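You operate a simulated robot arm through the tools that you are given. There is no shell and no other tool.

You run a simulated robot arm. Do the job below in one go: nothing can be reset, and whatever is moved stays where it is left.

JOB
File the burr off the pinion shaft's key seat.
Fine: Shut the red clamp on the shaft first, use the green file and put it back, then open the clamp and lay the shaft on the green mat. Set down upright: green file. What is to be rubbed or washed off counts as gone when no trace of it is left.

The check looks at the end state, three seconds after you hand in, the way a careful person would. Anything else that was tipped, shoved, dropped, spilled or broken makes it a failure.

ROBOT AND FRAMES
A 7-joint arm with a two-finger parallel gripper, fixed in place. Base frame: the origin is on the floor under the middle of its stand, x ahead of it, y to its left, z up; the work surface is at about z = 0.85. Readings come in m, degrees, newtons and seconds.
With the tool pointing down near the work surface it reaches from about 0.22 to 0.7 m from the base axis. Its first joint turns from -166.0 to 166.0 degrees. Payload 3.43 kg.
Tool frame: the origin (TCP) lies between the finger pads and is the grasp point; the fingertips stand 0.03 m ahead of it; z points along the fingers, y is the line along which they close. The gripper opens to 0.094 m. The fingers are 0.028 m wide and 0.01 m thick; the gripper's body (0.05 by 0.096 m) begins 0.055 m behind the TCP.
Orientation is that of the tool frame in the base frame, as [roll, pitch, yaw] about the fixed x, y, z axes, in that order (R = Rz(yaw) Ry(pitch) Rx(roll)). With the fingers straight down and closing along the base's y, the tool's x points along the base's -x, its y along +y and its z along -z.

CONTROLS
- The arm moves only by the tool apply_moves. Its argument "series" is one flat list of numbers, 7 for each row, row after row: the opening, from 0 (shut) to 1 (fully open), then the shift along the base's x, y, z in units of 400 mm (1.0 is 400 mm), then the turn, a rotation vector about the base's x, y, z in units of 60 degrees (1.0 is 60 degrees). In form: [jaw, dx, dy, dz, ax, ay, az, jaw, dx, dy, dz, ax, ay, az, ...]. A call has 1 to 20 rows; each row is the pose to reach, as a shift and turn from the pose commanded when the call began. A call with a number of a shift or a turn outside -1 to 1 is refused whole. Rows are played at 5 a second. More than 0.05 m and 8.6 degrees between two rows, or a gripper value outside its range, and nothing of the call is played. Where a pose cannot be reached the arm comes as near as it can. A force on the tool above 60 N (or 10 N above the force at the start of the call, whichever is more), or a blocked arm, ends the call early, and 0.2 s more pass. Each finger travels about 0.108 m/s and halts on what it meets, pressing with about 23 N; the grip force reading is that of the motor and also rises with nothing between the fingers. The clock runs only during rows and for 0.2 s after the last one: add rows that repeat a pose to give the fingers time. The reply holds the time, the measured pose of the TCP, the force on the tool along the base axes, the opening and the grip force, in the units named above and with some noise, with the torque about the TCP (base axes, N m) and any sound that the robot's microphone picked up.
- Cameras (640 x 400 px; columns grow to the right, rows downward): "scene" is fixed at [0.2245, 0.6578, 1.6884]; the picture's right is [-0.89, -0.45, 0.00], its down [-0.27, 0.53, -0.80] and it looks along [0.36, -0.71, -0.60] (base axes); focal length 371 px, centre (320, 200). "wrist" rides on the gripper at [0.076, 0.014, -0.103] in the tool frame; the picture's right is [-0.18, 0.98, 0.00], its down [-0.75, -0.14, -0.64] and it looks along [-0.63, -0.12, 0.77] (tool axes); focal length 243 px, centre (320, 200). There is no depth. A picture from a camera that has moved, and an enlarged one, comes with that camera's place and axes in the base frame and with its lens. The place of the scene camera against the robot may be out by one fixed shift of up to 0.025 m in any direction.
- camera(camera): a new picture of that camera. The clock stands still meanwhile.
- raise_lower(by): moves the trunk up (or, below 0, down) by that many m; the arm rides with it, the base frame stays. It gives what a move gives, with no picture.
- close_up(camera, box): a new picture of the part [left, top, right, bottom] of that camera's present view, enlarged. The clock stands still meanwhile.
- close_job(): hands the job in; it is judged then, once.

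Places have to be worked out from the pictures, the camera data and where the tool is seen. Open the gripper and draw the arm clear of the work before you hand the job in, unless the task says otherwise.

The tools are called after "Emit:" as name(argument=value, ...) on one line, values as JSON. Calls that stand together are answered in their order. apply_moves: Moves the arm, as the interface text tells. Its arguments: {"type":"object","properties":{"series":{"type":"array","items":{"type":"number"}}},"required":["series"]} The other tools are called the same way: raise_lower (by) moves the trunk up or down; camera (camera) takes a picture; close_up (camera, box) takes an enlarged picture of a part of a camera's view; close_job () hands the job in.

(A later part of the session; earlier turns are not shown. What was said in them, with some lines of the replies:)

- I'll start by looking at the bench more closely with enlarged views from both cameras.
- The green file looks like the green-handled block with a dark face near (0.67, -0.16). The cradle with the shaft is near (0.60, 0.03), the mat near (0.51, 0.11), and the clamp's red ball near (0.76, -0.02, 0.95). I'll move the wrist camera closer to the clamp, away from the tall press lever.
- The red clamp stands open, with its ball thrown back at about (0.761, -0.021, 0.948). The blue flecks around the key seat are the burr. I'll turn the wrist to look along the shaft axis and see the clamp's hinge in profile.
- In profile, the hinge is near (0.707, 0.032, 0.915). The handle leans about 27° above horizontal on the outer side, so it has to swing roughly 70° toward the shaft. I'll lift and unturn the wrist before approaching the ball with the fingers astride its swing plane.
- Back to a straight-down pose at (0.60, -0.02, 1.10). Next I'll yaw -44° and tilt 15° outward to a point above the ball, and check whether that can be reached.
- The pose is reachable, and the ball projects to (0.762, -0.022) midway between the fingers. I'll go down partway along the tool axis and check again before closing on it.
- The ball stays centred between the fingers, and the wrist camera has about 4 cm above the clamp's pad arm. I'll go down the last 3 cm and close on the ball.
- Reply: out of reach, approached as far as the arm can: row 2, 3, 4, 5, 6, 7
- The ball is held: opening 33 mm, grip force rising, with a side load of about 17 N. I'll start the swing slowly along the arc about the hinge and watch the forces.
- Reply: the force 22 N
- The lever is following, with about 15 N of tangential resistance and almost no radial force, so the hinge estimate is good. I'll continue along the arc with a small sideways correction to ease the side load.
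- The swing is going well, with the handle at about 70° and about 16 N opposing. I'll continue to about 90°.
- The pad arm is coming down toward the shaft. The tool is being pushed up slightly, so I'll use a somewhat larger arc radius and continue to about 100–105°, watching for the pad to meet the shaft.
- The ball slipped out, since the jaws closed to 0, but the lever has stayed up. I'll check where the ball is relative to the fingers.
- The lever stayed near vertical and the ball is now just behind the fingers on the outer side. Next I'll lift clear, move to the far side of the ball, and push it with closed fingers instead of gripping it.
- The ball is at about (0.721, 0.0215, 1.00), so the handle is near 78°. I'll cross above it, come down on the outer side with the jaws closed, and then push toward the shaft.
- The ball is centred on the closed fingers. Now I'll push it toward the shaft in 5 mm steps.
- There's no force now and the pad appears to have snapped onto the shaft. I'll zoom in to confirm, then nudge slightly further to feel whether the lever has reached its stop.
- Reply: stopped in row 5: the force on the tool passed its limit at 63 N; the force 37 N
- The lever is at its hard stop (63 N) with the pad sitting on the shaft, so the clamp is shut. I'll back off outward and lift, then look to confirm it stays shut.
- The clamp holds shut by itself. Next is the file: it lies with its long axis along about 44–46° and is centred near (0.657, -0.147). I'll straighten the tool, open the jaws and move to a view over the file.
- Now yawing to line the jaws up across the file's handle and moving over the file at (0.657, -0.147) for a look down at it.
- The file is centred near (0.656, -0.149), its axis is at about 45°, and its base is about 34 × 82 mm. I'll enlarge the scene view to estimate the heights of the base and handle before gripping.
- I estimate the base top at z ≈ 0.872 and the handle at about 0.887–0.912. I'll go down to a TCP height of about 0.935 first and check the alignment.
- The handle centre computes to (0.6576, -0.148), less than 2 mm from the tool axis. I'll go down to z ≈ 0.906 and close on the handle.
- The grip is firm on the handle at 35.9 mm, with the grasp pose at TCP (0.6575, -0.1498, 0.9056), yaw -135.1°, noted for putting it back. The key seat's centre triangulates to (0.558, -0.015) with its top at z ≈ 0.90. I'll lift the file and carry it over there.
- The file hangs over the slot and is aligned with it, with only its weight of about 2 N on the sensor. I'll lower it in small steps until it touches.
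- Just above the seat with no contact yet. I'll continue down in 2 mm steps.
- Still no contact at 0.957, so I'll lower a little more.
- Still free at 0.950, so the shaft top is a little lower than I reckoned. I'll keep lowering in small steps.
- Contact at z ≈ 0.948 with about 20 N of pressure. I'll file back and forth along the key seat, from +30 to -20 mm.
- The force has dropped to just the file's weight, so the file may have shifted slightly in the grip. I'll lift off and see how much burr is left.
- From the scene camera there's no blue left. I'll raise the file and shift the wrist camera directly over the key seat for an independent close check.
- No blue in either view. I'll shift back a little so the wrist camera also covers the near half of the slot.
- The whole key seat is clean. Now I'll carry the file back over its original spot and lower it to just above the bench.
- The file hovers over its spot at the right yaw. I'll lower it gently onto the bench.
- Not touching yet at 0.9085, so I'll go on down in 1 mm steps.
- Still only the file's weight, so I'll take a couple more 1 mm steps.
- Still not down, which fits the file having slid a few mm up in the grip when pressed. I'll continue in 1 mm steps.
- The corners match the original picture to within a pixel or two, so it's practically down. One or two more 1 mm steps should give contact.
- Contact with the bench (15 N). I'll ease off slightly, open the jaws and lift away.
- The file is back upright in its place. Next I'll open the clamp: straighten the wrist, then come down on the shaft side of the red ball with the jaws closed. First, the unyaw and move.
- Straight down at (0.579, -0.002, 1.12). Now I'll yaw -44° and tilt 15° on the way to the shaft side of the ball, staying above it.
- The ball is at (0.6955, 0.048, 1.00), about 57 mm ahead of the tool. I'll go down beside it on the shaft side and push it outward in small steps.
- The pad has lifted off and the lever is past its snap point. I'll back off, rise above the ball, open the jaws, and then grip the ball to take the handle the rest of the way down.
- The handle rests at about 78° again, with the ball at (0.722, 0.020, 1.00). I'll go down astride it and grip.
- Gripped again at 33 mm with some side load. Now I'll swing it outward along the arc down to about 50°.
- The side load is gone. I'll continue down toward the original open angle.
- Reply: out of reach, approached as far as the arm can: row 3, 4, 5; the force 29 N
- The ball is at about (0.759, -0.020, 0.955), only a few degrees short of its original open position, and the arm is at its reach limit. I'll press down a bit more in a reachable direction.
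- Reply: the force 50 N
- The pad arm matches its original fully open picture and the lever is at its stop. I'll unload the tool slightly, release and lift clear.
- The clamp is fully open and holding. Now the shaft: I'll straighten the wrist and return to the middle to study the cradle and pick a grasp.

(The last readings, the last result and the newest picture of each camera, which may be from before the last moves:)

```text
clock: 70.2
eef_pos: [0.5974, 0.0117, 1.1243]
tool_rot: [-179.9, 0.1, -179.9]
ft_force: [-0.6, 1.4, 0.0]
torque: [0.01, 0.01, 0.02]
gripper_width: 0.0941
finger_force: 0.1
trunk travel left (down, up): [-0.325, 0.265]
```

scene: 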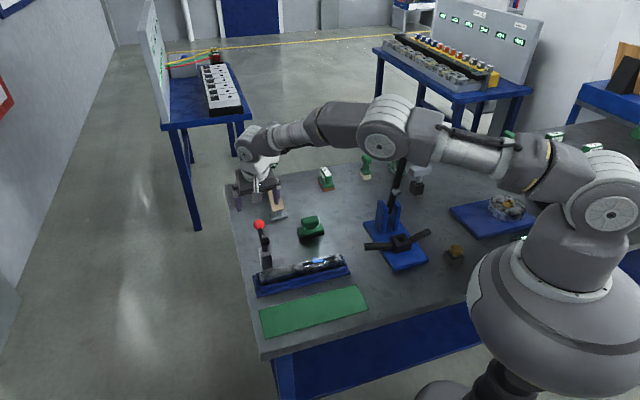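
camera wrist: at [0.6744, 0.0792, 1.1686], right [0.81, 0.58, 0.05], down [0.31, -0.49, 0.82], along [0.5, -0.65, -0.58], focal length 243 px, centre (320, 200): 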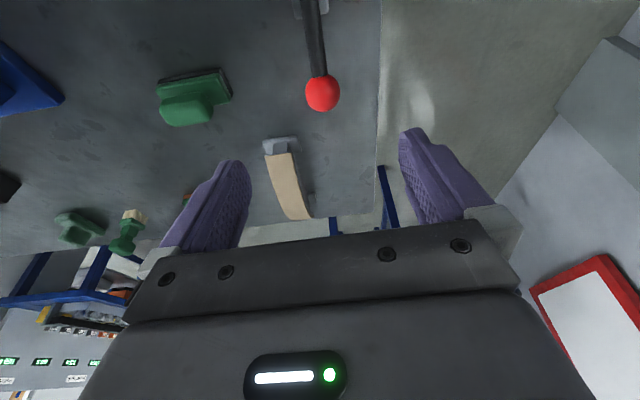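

Now yaw about 45.5° over the shaft's middle for a look straight down between the jaws.

Emit:
apply_moves(series=[1, -0.0009, 0.0039, -0.0157, 0, 0, 0.1081, 1, -0.0017, 0.0077, -0.0314, 0, 0, 0.2161, 1, -0.0026, 0.0116, -0.0471, 0, 0, 0.3242, 1, -0.0034, 0.0154, -0.0629, 0, 0, 0.4323, 1, -0.0043, 0.0193, -0.0786, 0, 0, 0.5404, 1, -0.0051, 0.0231, -0.0943, 0, 0, 0.6484, 1, -0.006, 0.027, -0.11, 0, 0, 0.7565, 1, -0.006, 0.027, -0.11, 0, 0, 0.7565])

Emit:
camera(camera="wrist")

Emit:
close_up(camera="wrist", box=[240, 0, 400, 200])

Emit:
close_up(camera="scene", box=[250, 250, 310, 300])

Emit:
close_up(camera="scene", box=[300, 240, 360, 290])

```text
clock: 72.0
eef_pos: [0.5976, 0.0216, 1.0812]
tool_rot: [-179.9, 0.2, -134.5]
ft_force: [0.6, 0.1, 0.6]
torque: [-0.02, 0.01, 0.03]
gripper_width: 0.094
finger_force: 0.1
trunk travel left (down, up): [-0.325, 0.265]
```

```text
taken
camera wrist: at [0.5326, -0.0225, 1.1858], right [-0.57, 0.82, 0.0], down [0.63, 0.44, 0.64], along [0.53, 0.37, -0.77], focal length 243 px, centre (320, 200)
```

wrist: 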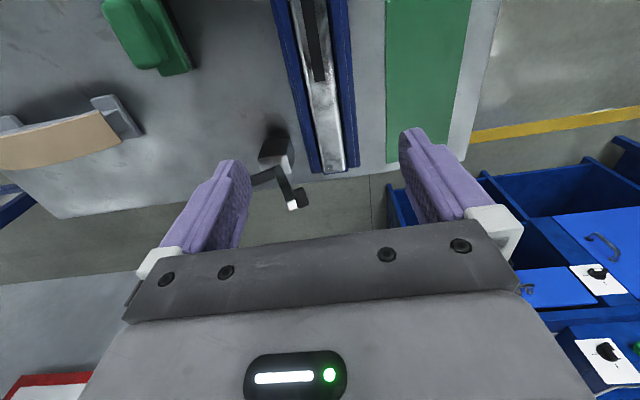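

```text
2.00 times, centred on (320, 100) of wrist
camera zoom: at [0.5326, -0.0225, 1.1858], right [-0.57, 0.82, 0.0], down [0.63, 0.44, 0.64], along [0.53, 0.37, -0.77], focal length 485 px, centre (320, 400)
```

zoom: 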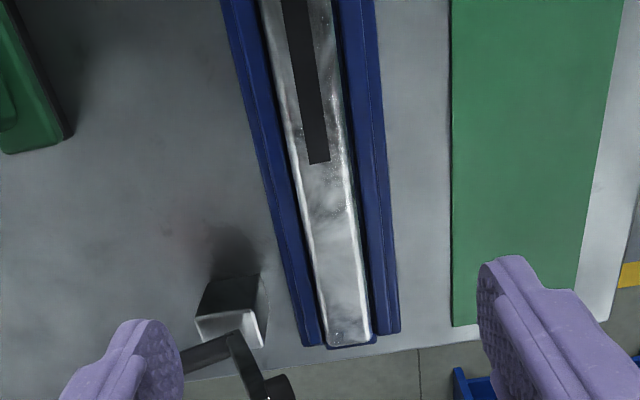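

```text
8.00 times, centred on (280, 275) of scene
camera zoom: at [0.2245, 0.6578, 1.6884], right [-0.89, -0.45, 0.0], down [-0.27, 0.53, -0.8], along [0.36, -0.71, -0.6], focal length 2966 px, centre (640, -400)
```

zoom: 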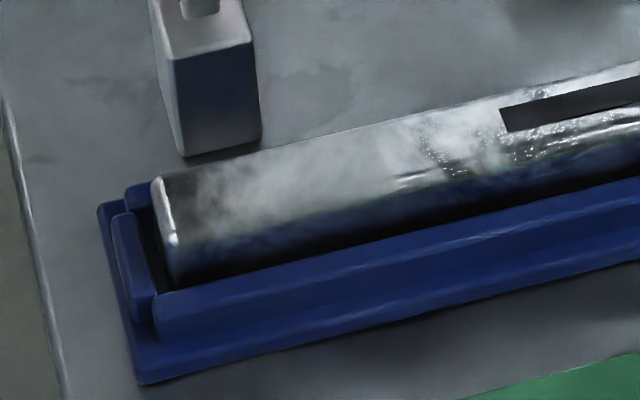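

```text
8.00 times, centred on (330, 265) of scene
camera zoom: at [0.2245, 0.6578, 1.6884], right [-0.89, -0.45, 0.0], down [-0.27, 0.53, -0.8], along [0.36, -0.71, -0.6], focal length 2966 px, centre (240, -320)
```

zoom: 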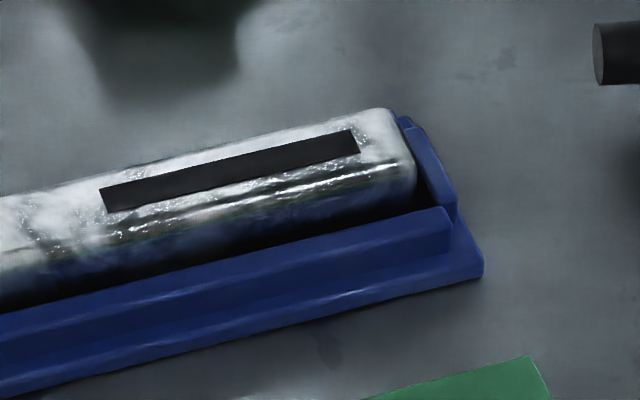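

Rail tops are at about z ≈ 0.871 and the shaft top is at about 0.892, so the fingers can take the upper ~17 mm of the shaft without touching the rails. The shaft's middle is at (0.5955, 0.0214), and the mat's centre at about (0.506, 0.112) with the same direction. I'll go down partway.

Emit:
apply_moves(series=[1, -0.0013, 0, -0.09, 0, 0, 0, 1, -0.0026, 0, -0.18, 0, 0, 0, 1, -0.0052, 0, -0.28, 0, 0, 0, 1, -0.0052, 0, -0.378, 0, 0, 0, 1, -0.0052, 0, -0.378, 0, 0, 0])

Emit:
camera(camera="wrist")

Emit:
close_up(camera="scene", box=[250, 220, 350, 310])

```text
clock: 73.2
eef_pos: [0.593, 0.0239, 0.9306]
tool_rot: [-179.9, 0.2, -134.6]
ft_force: [0.4, 0.2, -0.1]
torque: [-0.03, 0.05, 0.0]
gripper_width: 0.0943
finger_force: 0.0
trunk travel left (down, up): [-0.325, 0.265]
```

```text
taken
camera wrist: at [0.5295, -0.021, 1.034], right [-0.57, 0.82, 0.0], down [0.63, 0.44, 0.64], along [0.53, 0.37, -0.77], focal length 243 px, centre (320, 200)
```

wrist: 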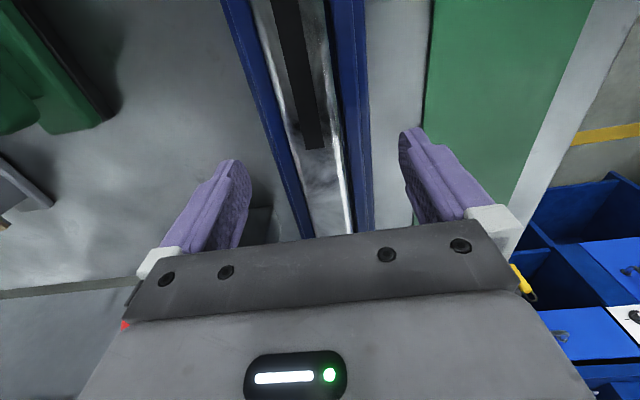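

```text
4.44 times, centred on (300, 265) of scene
camera zoom: at [0.2245, 0.6578, 1.6884], right [-0.89, -0.45, 0.0], down [-0.27, 0.53, -0.8], along [0.36, -0.71, -0.6], focal length 1648 px, centre (409, -89)
```

zoom: 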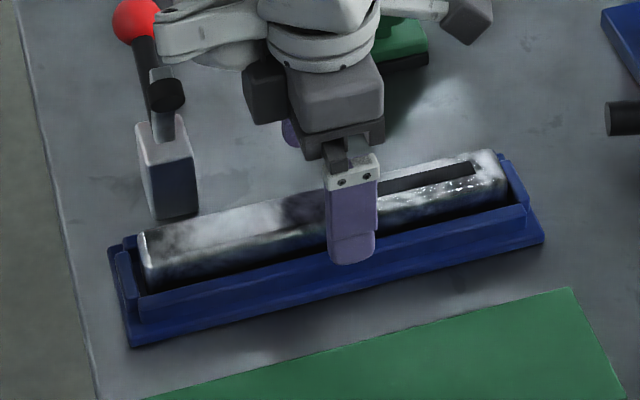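

The jaws straddle the shaft about 2 mm off centre. I'll correct that and go down to z ≈ 0.908, which leaves the fingertips just above the rails, and close on the shaft.

Emit:
apply_moves(series=[1, 0.0025, -0.0028, -0.03, 0, 0, 0, 1, 0.005, -0.0055, -0.0565, 0, 0, 0, 1, 0.005, -0.0055, -0.0565, 0, 0, 0, 0.6, 0.005, -0.0055, -0.0565, 0, 0, 0, 0.35, 0.005, -0.0055, -0.0565, 0, 0, 0, 0, 0.005, -0.0055, -0.0565, 0, 0, 0, 0, 0.005, -0.0055, -0.0565, 0, 0, 0, 0, 0.005, -0.0055, -0.0565, 0, 0, 0])

Emit:
camera(camera="wrist")

Emit:
close_up(camera="scene", box=[250, 220, 350, 310])

```text
clock: 75.0
eef_pos: [0.596, 0.0206, 0.9069]
tool_rot: [179.9, 0.1, -134.7]
ft_force: [-0.6, 1.1, 0.4]
torque: [0.11, 0.01, -0.04]
gripper_width: 0.0339
finger_force: 22.5
trunk travel left (down, up): [-0.325, 0.265]
```

```text
taken
camera wrist: at [0.532, -0.0244, 1.0108], right [-0.57, 0.82, 0.0], down [0.63, 0.44, 0.64], along [0.53, 0.37, -0.77], focal length 243 px, centre (320, 200)
```

wrist: 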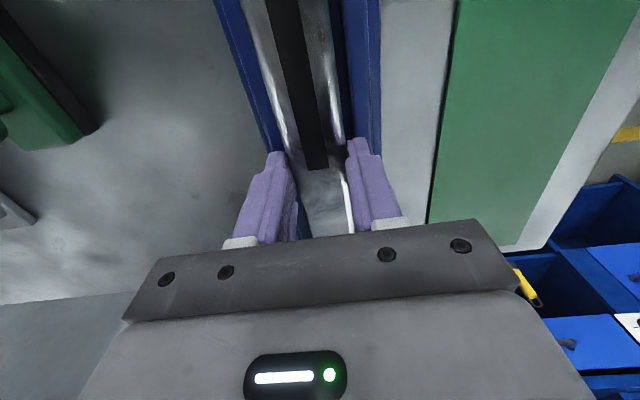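

```text
4.44 times, centred on (300, 265) of scene
camera zoom: at [0.2245, 0.6578, 1.6884], right [-0.89, -0.45, 0.0], down [-0.27, 0.53, -0.8], along [0.36, -0.71, -0.6], focal length 1648 px, centre (409, -89)
```

zoom: 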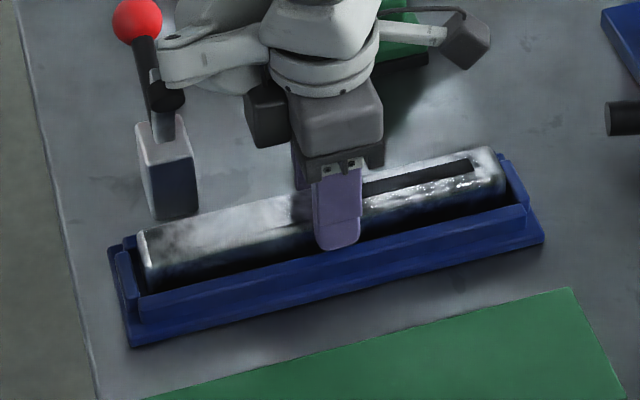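

The shaft is gripped at 33.9 mm, its true width. I'll lift slowly by about 2 cm and check that it comes up level.

Emit:
apply_moves(series=[0, 0, 0, 0.0125, 0, 0, 0, 0, 0, 0, 0.025, 0, 0, 0, 0, 0, 0, 0.0375, 0, 0, 0, 0, 0, 0, 0.05, 0, 0, 0, 0, 0, 0, 0.05, 0, 0, 0])

Emit:
close_up(camera="scene", box=[250, 220, 350, 310])

```text
clock: 76.2
eef_pos: [0.595, 0.0209, 0.9268]
tool_rot: [180.0, 0.0, -134.6]
ft_force: [0.3, -0.7, -6.4]
torque: [0.0, 0.02, -0.04]
gripper_width: 0.0338
finger_force: 23.1
trunk travel left (down, up): [-0.325, 0.265]
```

```text
4.44 times, centred on (300, 265) of scene
camera zoom: at [0.2245, 0.6578, 1.6884], right [-0.89, -0.45, 0.0], down [-0.27, 0.53, -0.8], along [0.36, -0.71, -0.6], focal length 1648 px, centre (409, -89)
```

zoom: 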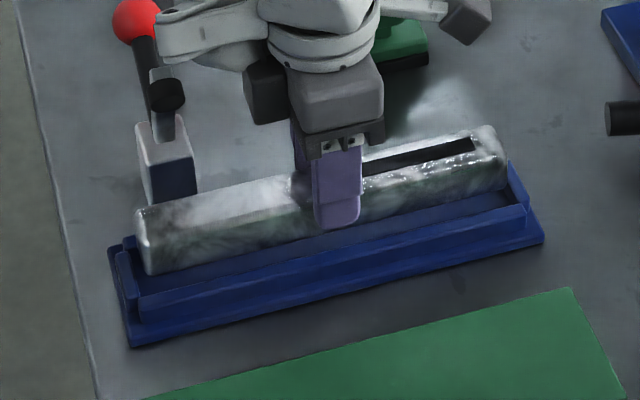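

The shaft is level, weighs about 6.4 N and is clear of the cradle. I'll lift it higher and carry it across to over the mat's centre.

Emit:
apply_moves(series=[0, 0, 0, 0.05, 0, 0, 0, 0, 0, 0, 0.1, 0, 0, 0, 0, 0, 0, 0.14, 0, 0, 0, 0, -0.0371, 0.038, 0.14, 0, 0, 0, 0, -0.0742, 0.0759, 0.14, 0, 0, 0, 0, -0.1113, 0.1139, 0.14, 0, 0, 0, 0, -0.1483, 0.1519, 0.14, 0, 0, 0, 0, -0.1854, 0.1898, 0.14, 0, 0, 0, 0, -0.2225, 0.2278, 0.14, 0, 0, 0, 0, -0.2225, 0.2278, 0.14, 0, 0, 0])

Emit:
camera(camera="wrist")

Emit:
close_up(camera="scene", box=[240, 220, 400, 350])

```text
clock: 78.4
eef_pos: [0.5078, 0.1121, 0.984]
tool_rot: [180.0, 0.1, -134.5]
ft_force: [0.0, -0.2, -5.6]
torque: [0.0, -0.02, -0.04]
gripper_width: 0.034
finger_force: 23.0
trunk travel left (down, up): [-0.325, 0.265]
```

```text
taken
camera wrist: at [0.4442, 0.067, 1.088], right [-0.57, 0.82, 0.0], down [0.63, 0.44, 0.64], along [0.53, 0.37, -0.77], focal length 243 px, centre (320, 200)
```

wrist: 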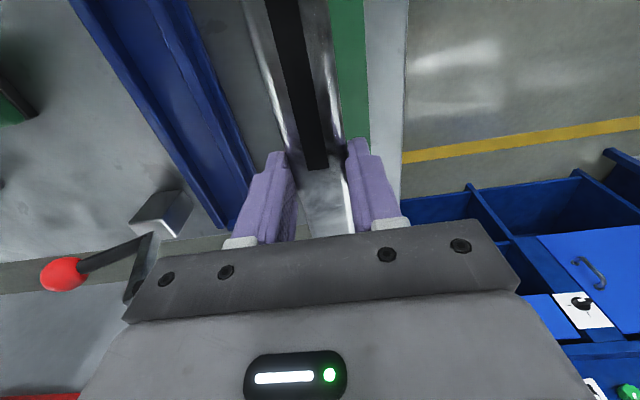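

```text
3.08 times, centred on (320, 285) of scene
camera zoom: at [0.2245, 0.6578, 1.6884], right [-0.89, -0.45, 0.0], down [-0.27, 0.53, -0.8], along [0.36, -0.71, -0.6], focal length 1141 px, centre (320, -62)
```

zoom: 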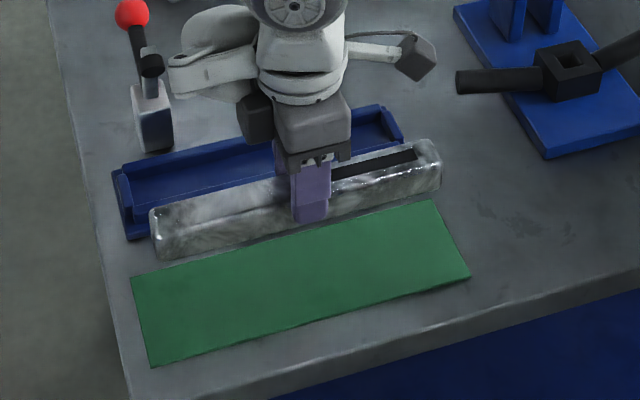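

The shaft hangs directly over the mat's middle. I'll lower it to just above the mat.

Emit:
apply_moves(series=[0, -0.002, 0, -0.05, 0, 0, 0, 0, -0.004, 0, -0.1, 0, 0, 0, 0, -0.004, 0, -0.15, 0, 0, 0, 0, -0.004, 0, -0.175, 0, 0, 0, 0, -0.004, 0, -0.185, 0, 0, 0, 0, -0.004, 0, -0.185, 0, 0, 0])

Emit:
close_up(camera="scene", box=[240, 240, 400, 350])

```text
clock: 79.8
eef_pos: [0.5057, 0.1112, 0.9104]
tool_rot: [179.9, 0.2, -134.6]
ft_force: [-0.3, 0.2, -6.3]
torque: [0.0, 0.01, 0.0]
gripper_width: 0.0336
finger_force: 23.0
trunk travel left (down, up): [-0.325, 0.265]
```

```text
3.64 times, centred on (320, 295) of scene
camera zoom: at [0.2245, 0.6578, 1.6884], right [-0.89, -0.45, 0.0], down [-0.27, 0.53, -0.8], along [0.36, -0.71, -0.6], focal length 1348 px, centre (320, -146)
```

zoom: 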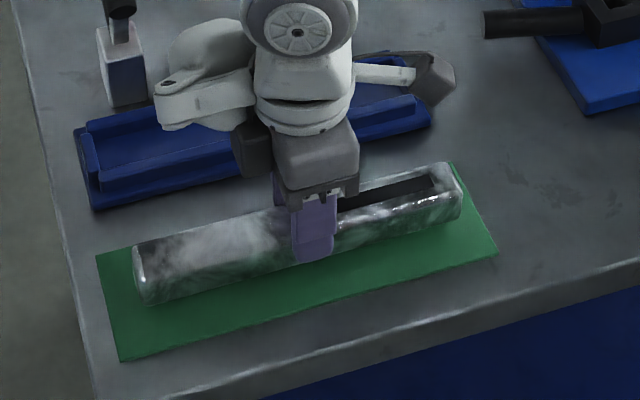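

Well centred and about 9 mm above the mat. I'll lower gently in small steps until the weight transfers.

Emit:
apply_moves(series=[0, 0, 0, -0.005, 0, 0, 0, 0, 0, 0, -0.01, 0, 0, 0, 0, 0, 0, -0.015, 0, 0, 0, 0, 0, 0, -0.0175, 0, 0, 0, 0, 0, 0, -0.0175, 0, 0, 0])

```text
clock: 81.0
eef_pos: [0.5059, 0.112, 0.9015]
tool_rot: [179.9, 0.0, -134.6]
ft_force: [0.2, 0.0, -6.5]
torque: [0.03, 0.01, 0.0]
gripper_width: 0.0339
finger_force: 23.4
trunk travel left (down, up): [-0.325, 0.265]
```

Still hanging at 0.9015, so I'll continue down in 1 mm steps.

Emit:
apply_moves(series=[0, 0, 0, -0.0025, 0, 0, 0, 0, 0, 0, -0.005, 0, 0, 0, 0, 0, 0, -0.0075, 0, 0, 0, 0, 0, 0, -0.0075, 0, 0, 0])

```text
clock: 82.0
eef_pos: [0.5063, 0.112, 0.8994]
tool_rot: [-179.9, 0.2, -134.5]
ft_force: [3.7, -1.9, 17.0]
torque: [0.03, -0.05, 0.01]
gripper_width: 0.0339
finger_force: 23.3
trunk travel left (down, up): [-0.325, 0.265]
```

The shaft is on the mat (17 N). I'll ease off, open the jaws and lift straight up.

Emit:
apply_moves(series=[0, 0, 0, 0.005, 0, 0, 0, 0.4, 0, 0, 0.005, 0, 0, 0, 0.6, 0, 0, 0.005, 0, 0, 0, 0.7, 0, 0, 0.005, 0, 0, 0, 0.7, 0, 0, 0.06, 0, 0, 0, 0.7, 0, 0, 0.15, 0, 0, 0, 0.7, 0, 0, 0.25, 0, 0, 0, 0.7, 0, 0, 0.36, 0, 0, 0, 0.7, 0, 0, 0.47, 0, 0, 0, 0.7, 0, 0, 0.47, 0, 0, 0])

Emit:
camera(camera="scene")

Emit:
camera(camera="wrist")

```text
clock: 84.2
eef_pos: [0.5056, 0.1102, 1.0848]
tool_rot: [180.0, 0.0, -134.6]
ft_force: [0.5, -0.4, -0.1]
torque: [0.02, 0.03, -0.02]
gripper_width: 0.0658
finger_force: 0.1
trunk travel left (down, up): [-0.325, 0.265]
```

```text
taken
```

scene: 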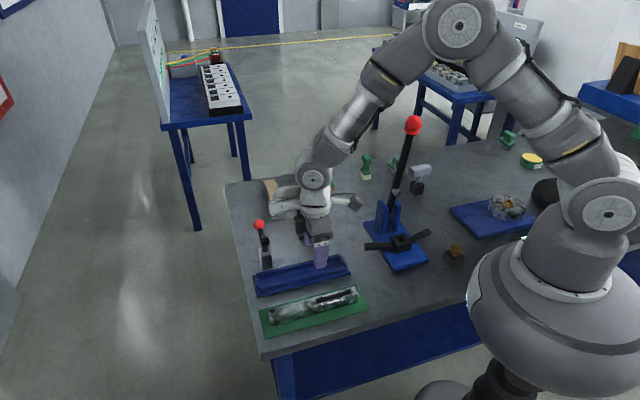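

```text
taken
camera wrist: at [0.4408, 0.0652, 1.1891], right [-0.57, 0.82, 0.0], down [0.63, 0.44, 0.64], along [0.53, 0.37, -0.77], focal length 243 px, centre (320, 200)
```

wrist: 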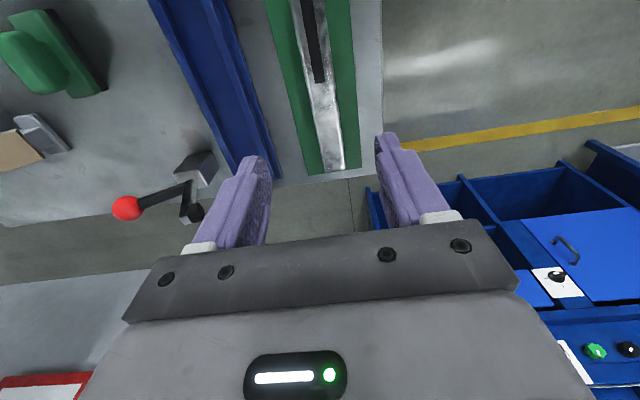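

The shaft lies on the mat, well inside its edges. I'll draw the arm up and back, clear of the work, and do a last check of everything.

Emit:
apply_moves(series=[0.7, -0.0164, -0.03, 0.07, 0, 0, -0.1081, 0.7, -0.0329, -0.07, 0.14, 0, 0, -0.2163, 0.7, -0.0493, -0.12, 0.2, 0, 0, -0.3244, 1, -0.0657, -0.18, 0.26, 0, 0, -0.4326, 1, -0.0821, -0.25, 0.3, 0, 0, -0.5407, 1, -0.0986, -0.32, 0.32, 0, 0, -0.6489, 1, -0.115, -0.4, 0.3375, 0, 0, -0.757, 1, -0.115, -0.4, 0.3375, 0, 0, -0.757])

Emit:
camera(camera="scene")

Emit:
close_up(camera="scene", box=[230, 200, 390, 340])

Emit:
camera(camera="wrist")

```text
clock: 86.0
eef_pos: [0.4579, -0.0462, 1.2209]
tool_rot: [-179.9, 0.1, 180.0]
ft_force: [1.1, 0.2, -0.3]
torque: [0.01, 0.0, 0.04]
gripper_width: 0.0941
finger_force: 0.1
trunk travel left (down, up): [-0.325, 0.265]
```

```text
taken
```

scene: 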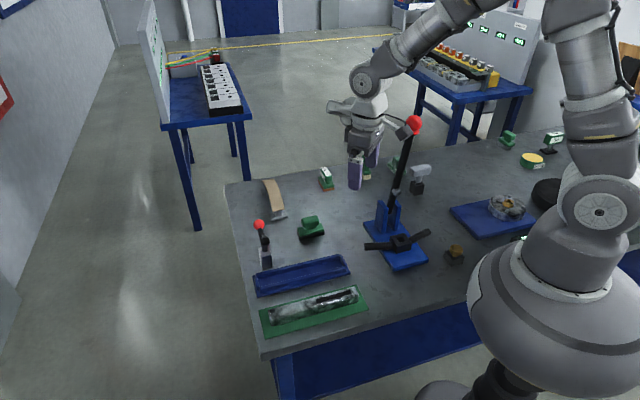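

```text
2.86 times, centred on (310, 270) of scene
camera zoom: at [0.2245, 0.6578, 1.6884], right [-0.89, -0.45, 0.0], down [-0.27, 0.53, -0.8], along [0.36, -0.71, -0.6], focal length 1059 px, centre (349, 0)
```

zoom: 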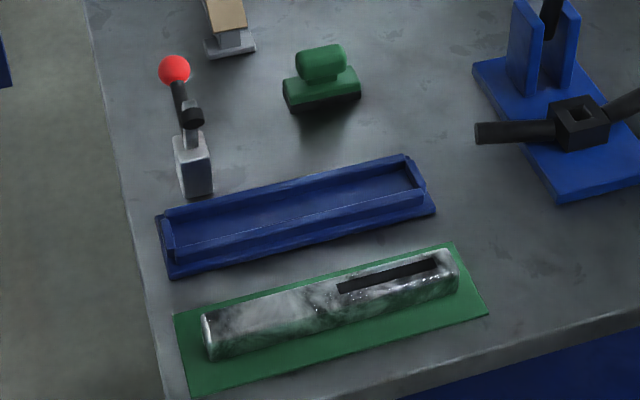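

```text
taken
camera wrist: at [0.3821, -0.0333, 1.3244], right [0.18, 0.98, 0.0], down [0.75, -0.14, 0.64], along [0.63, -0.12, -0.77], focal length 243 px, centre (320, 200)
```

wrist: 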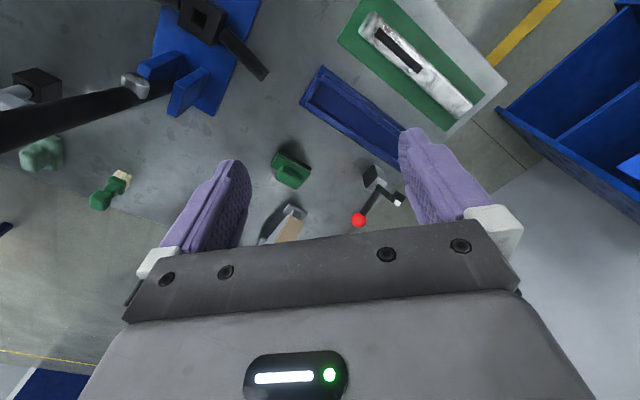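

I'll take one last close look at the key seat for any remaining blue, from both cameras.

Emit:
close_up(camera="scene", box=[300, 280, 370, 330])

Emit:
close_up(camera="wrist", box=[340, 0, 490, 130])

Emit:
close_up(camera="scene", box=[285, 205, 335, 255])

```text
8.00 times, centred on (335, 305) of scene
camera zoom: at [0.2245, 0.6578, 1.6884], right [-0.89, -0.45, 0.0], down [-0.27, 0.53, -0.8], along [0.36, -0.71, -0.6], focal length 2966 px, centre (200, -640)
```

zoom: 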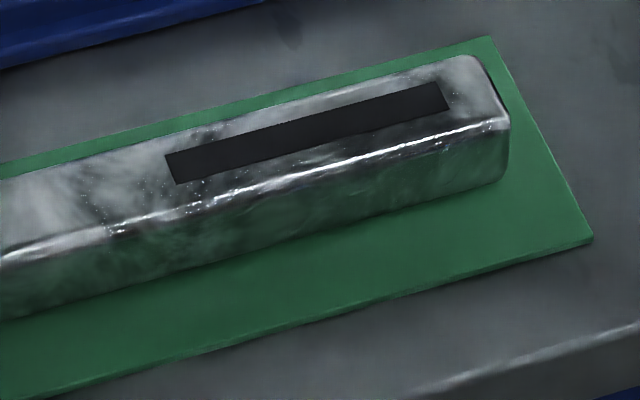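

```text
3.08 times, centred on (415, 65) of wrist
camera zoom: at [0.3821, -0.0333, 1.3244], right [0.18, 0.98, 0.0], down [0.75, -0.14, 0.64], along [0.63, -0.12, -0.77], focal length 746 px, centre (28, 615)
```

zoom: 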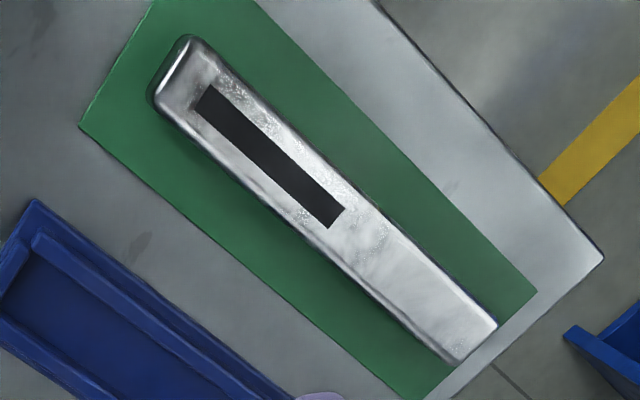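

```text
8.00 times, centred on (310, 230) of scene
camera zoom: at [0.2245, 0.6578, 1.6884], right [-0.89, -0.45, 0.0], down [-0.27, 0.53, -0.8], along [0.36, -0.71, -0.6], focal length 2966 px, centre (400, -40)
```

zoom: 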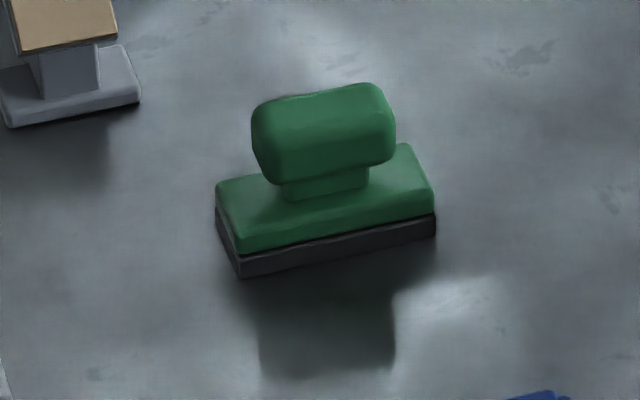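

All checks out:
- **Key seat:** no blue left in either camera view.
- **Shaft:** lies on the green mat with about 2 cm to spare at each end.
- **Green file:** upright in its original spot.
- **Clamp:** fully open.
- **Arm:** clear of the work with the jaws open.

Handing in.

Emit:
close_job()

```text
The job is handed in.
```

The burr is off the pinion shaft's key seat, and I've handed the job in; no result from the check came back. I saw no trace of the burr from either camera before handing in.

- **Clamp:** I shut the red clamp on the shaft before filing. My first try at closing it slipped off the ball, so I pushed the lever home with closed fingers. Afterwards I opened it fully again.
- **Filing:** I used the green file and set it back upright in its original spot, to within a millimetre or two.
- **Shaft:** it lies on the green mat, with about 2 cm of mat beyond each end.
- **Everything else:** I saw nothing else tipped or moved. The arm is clear of the work with the gripper open.
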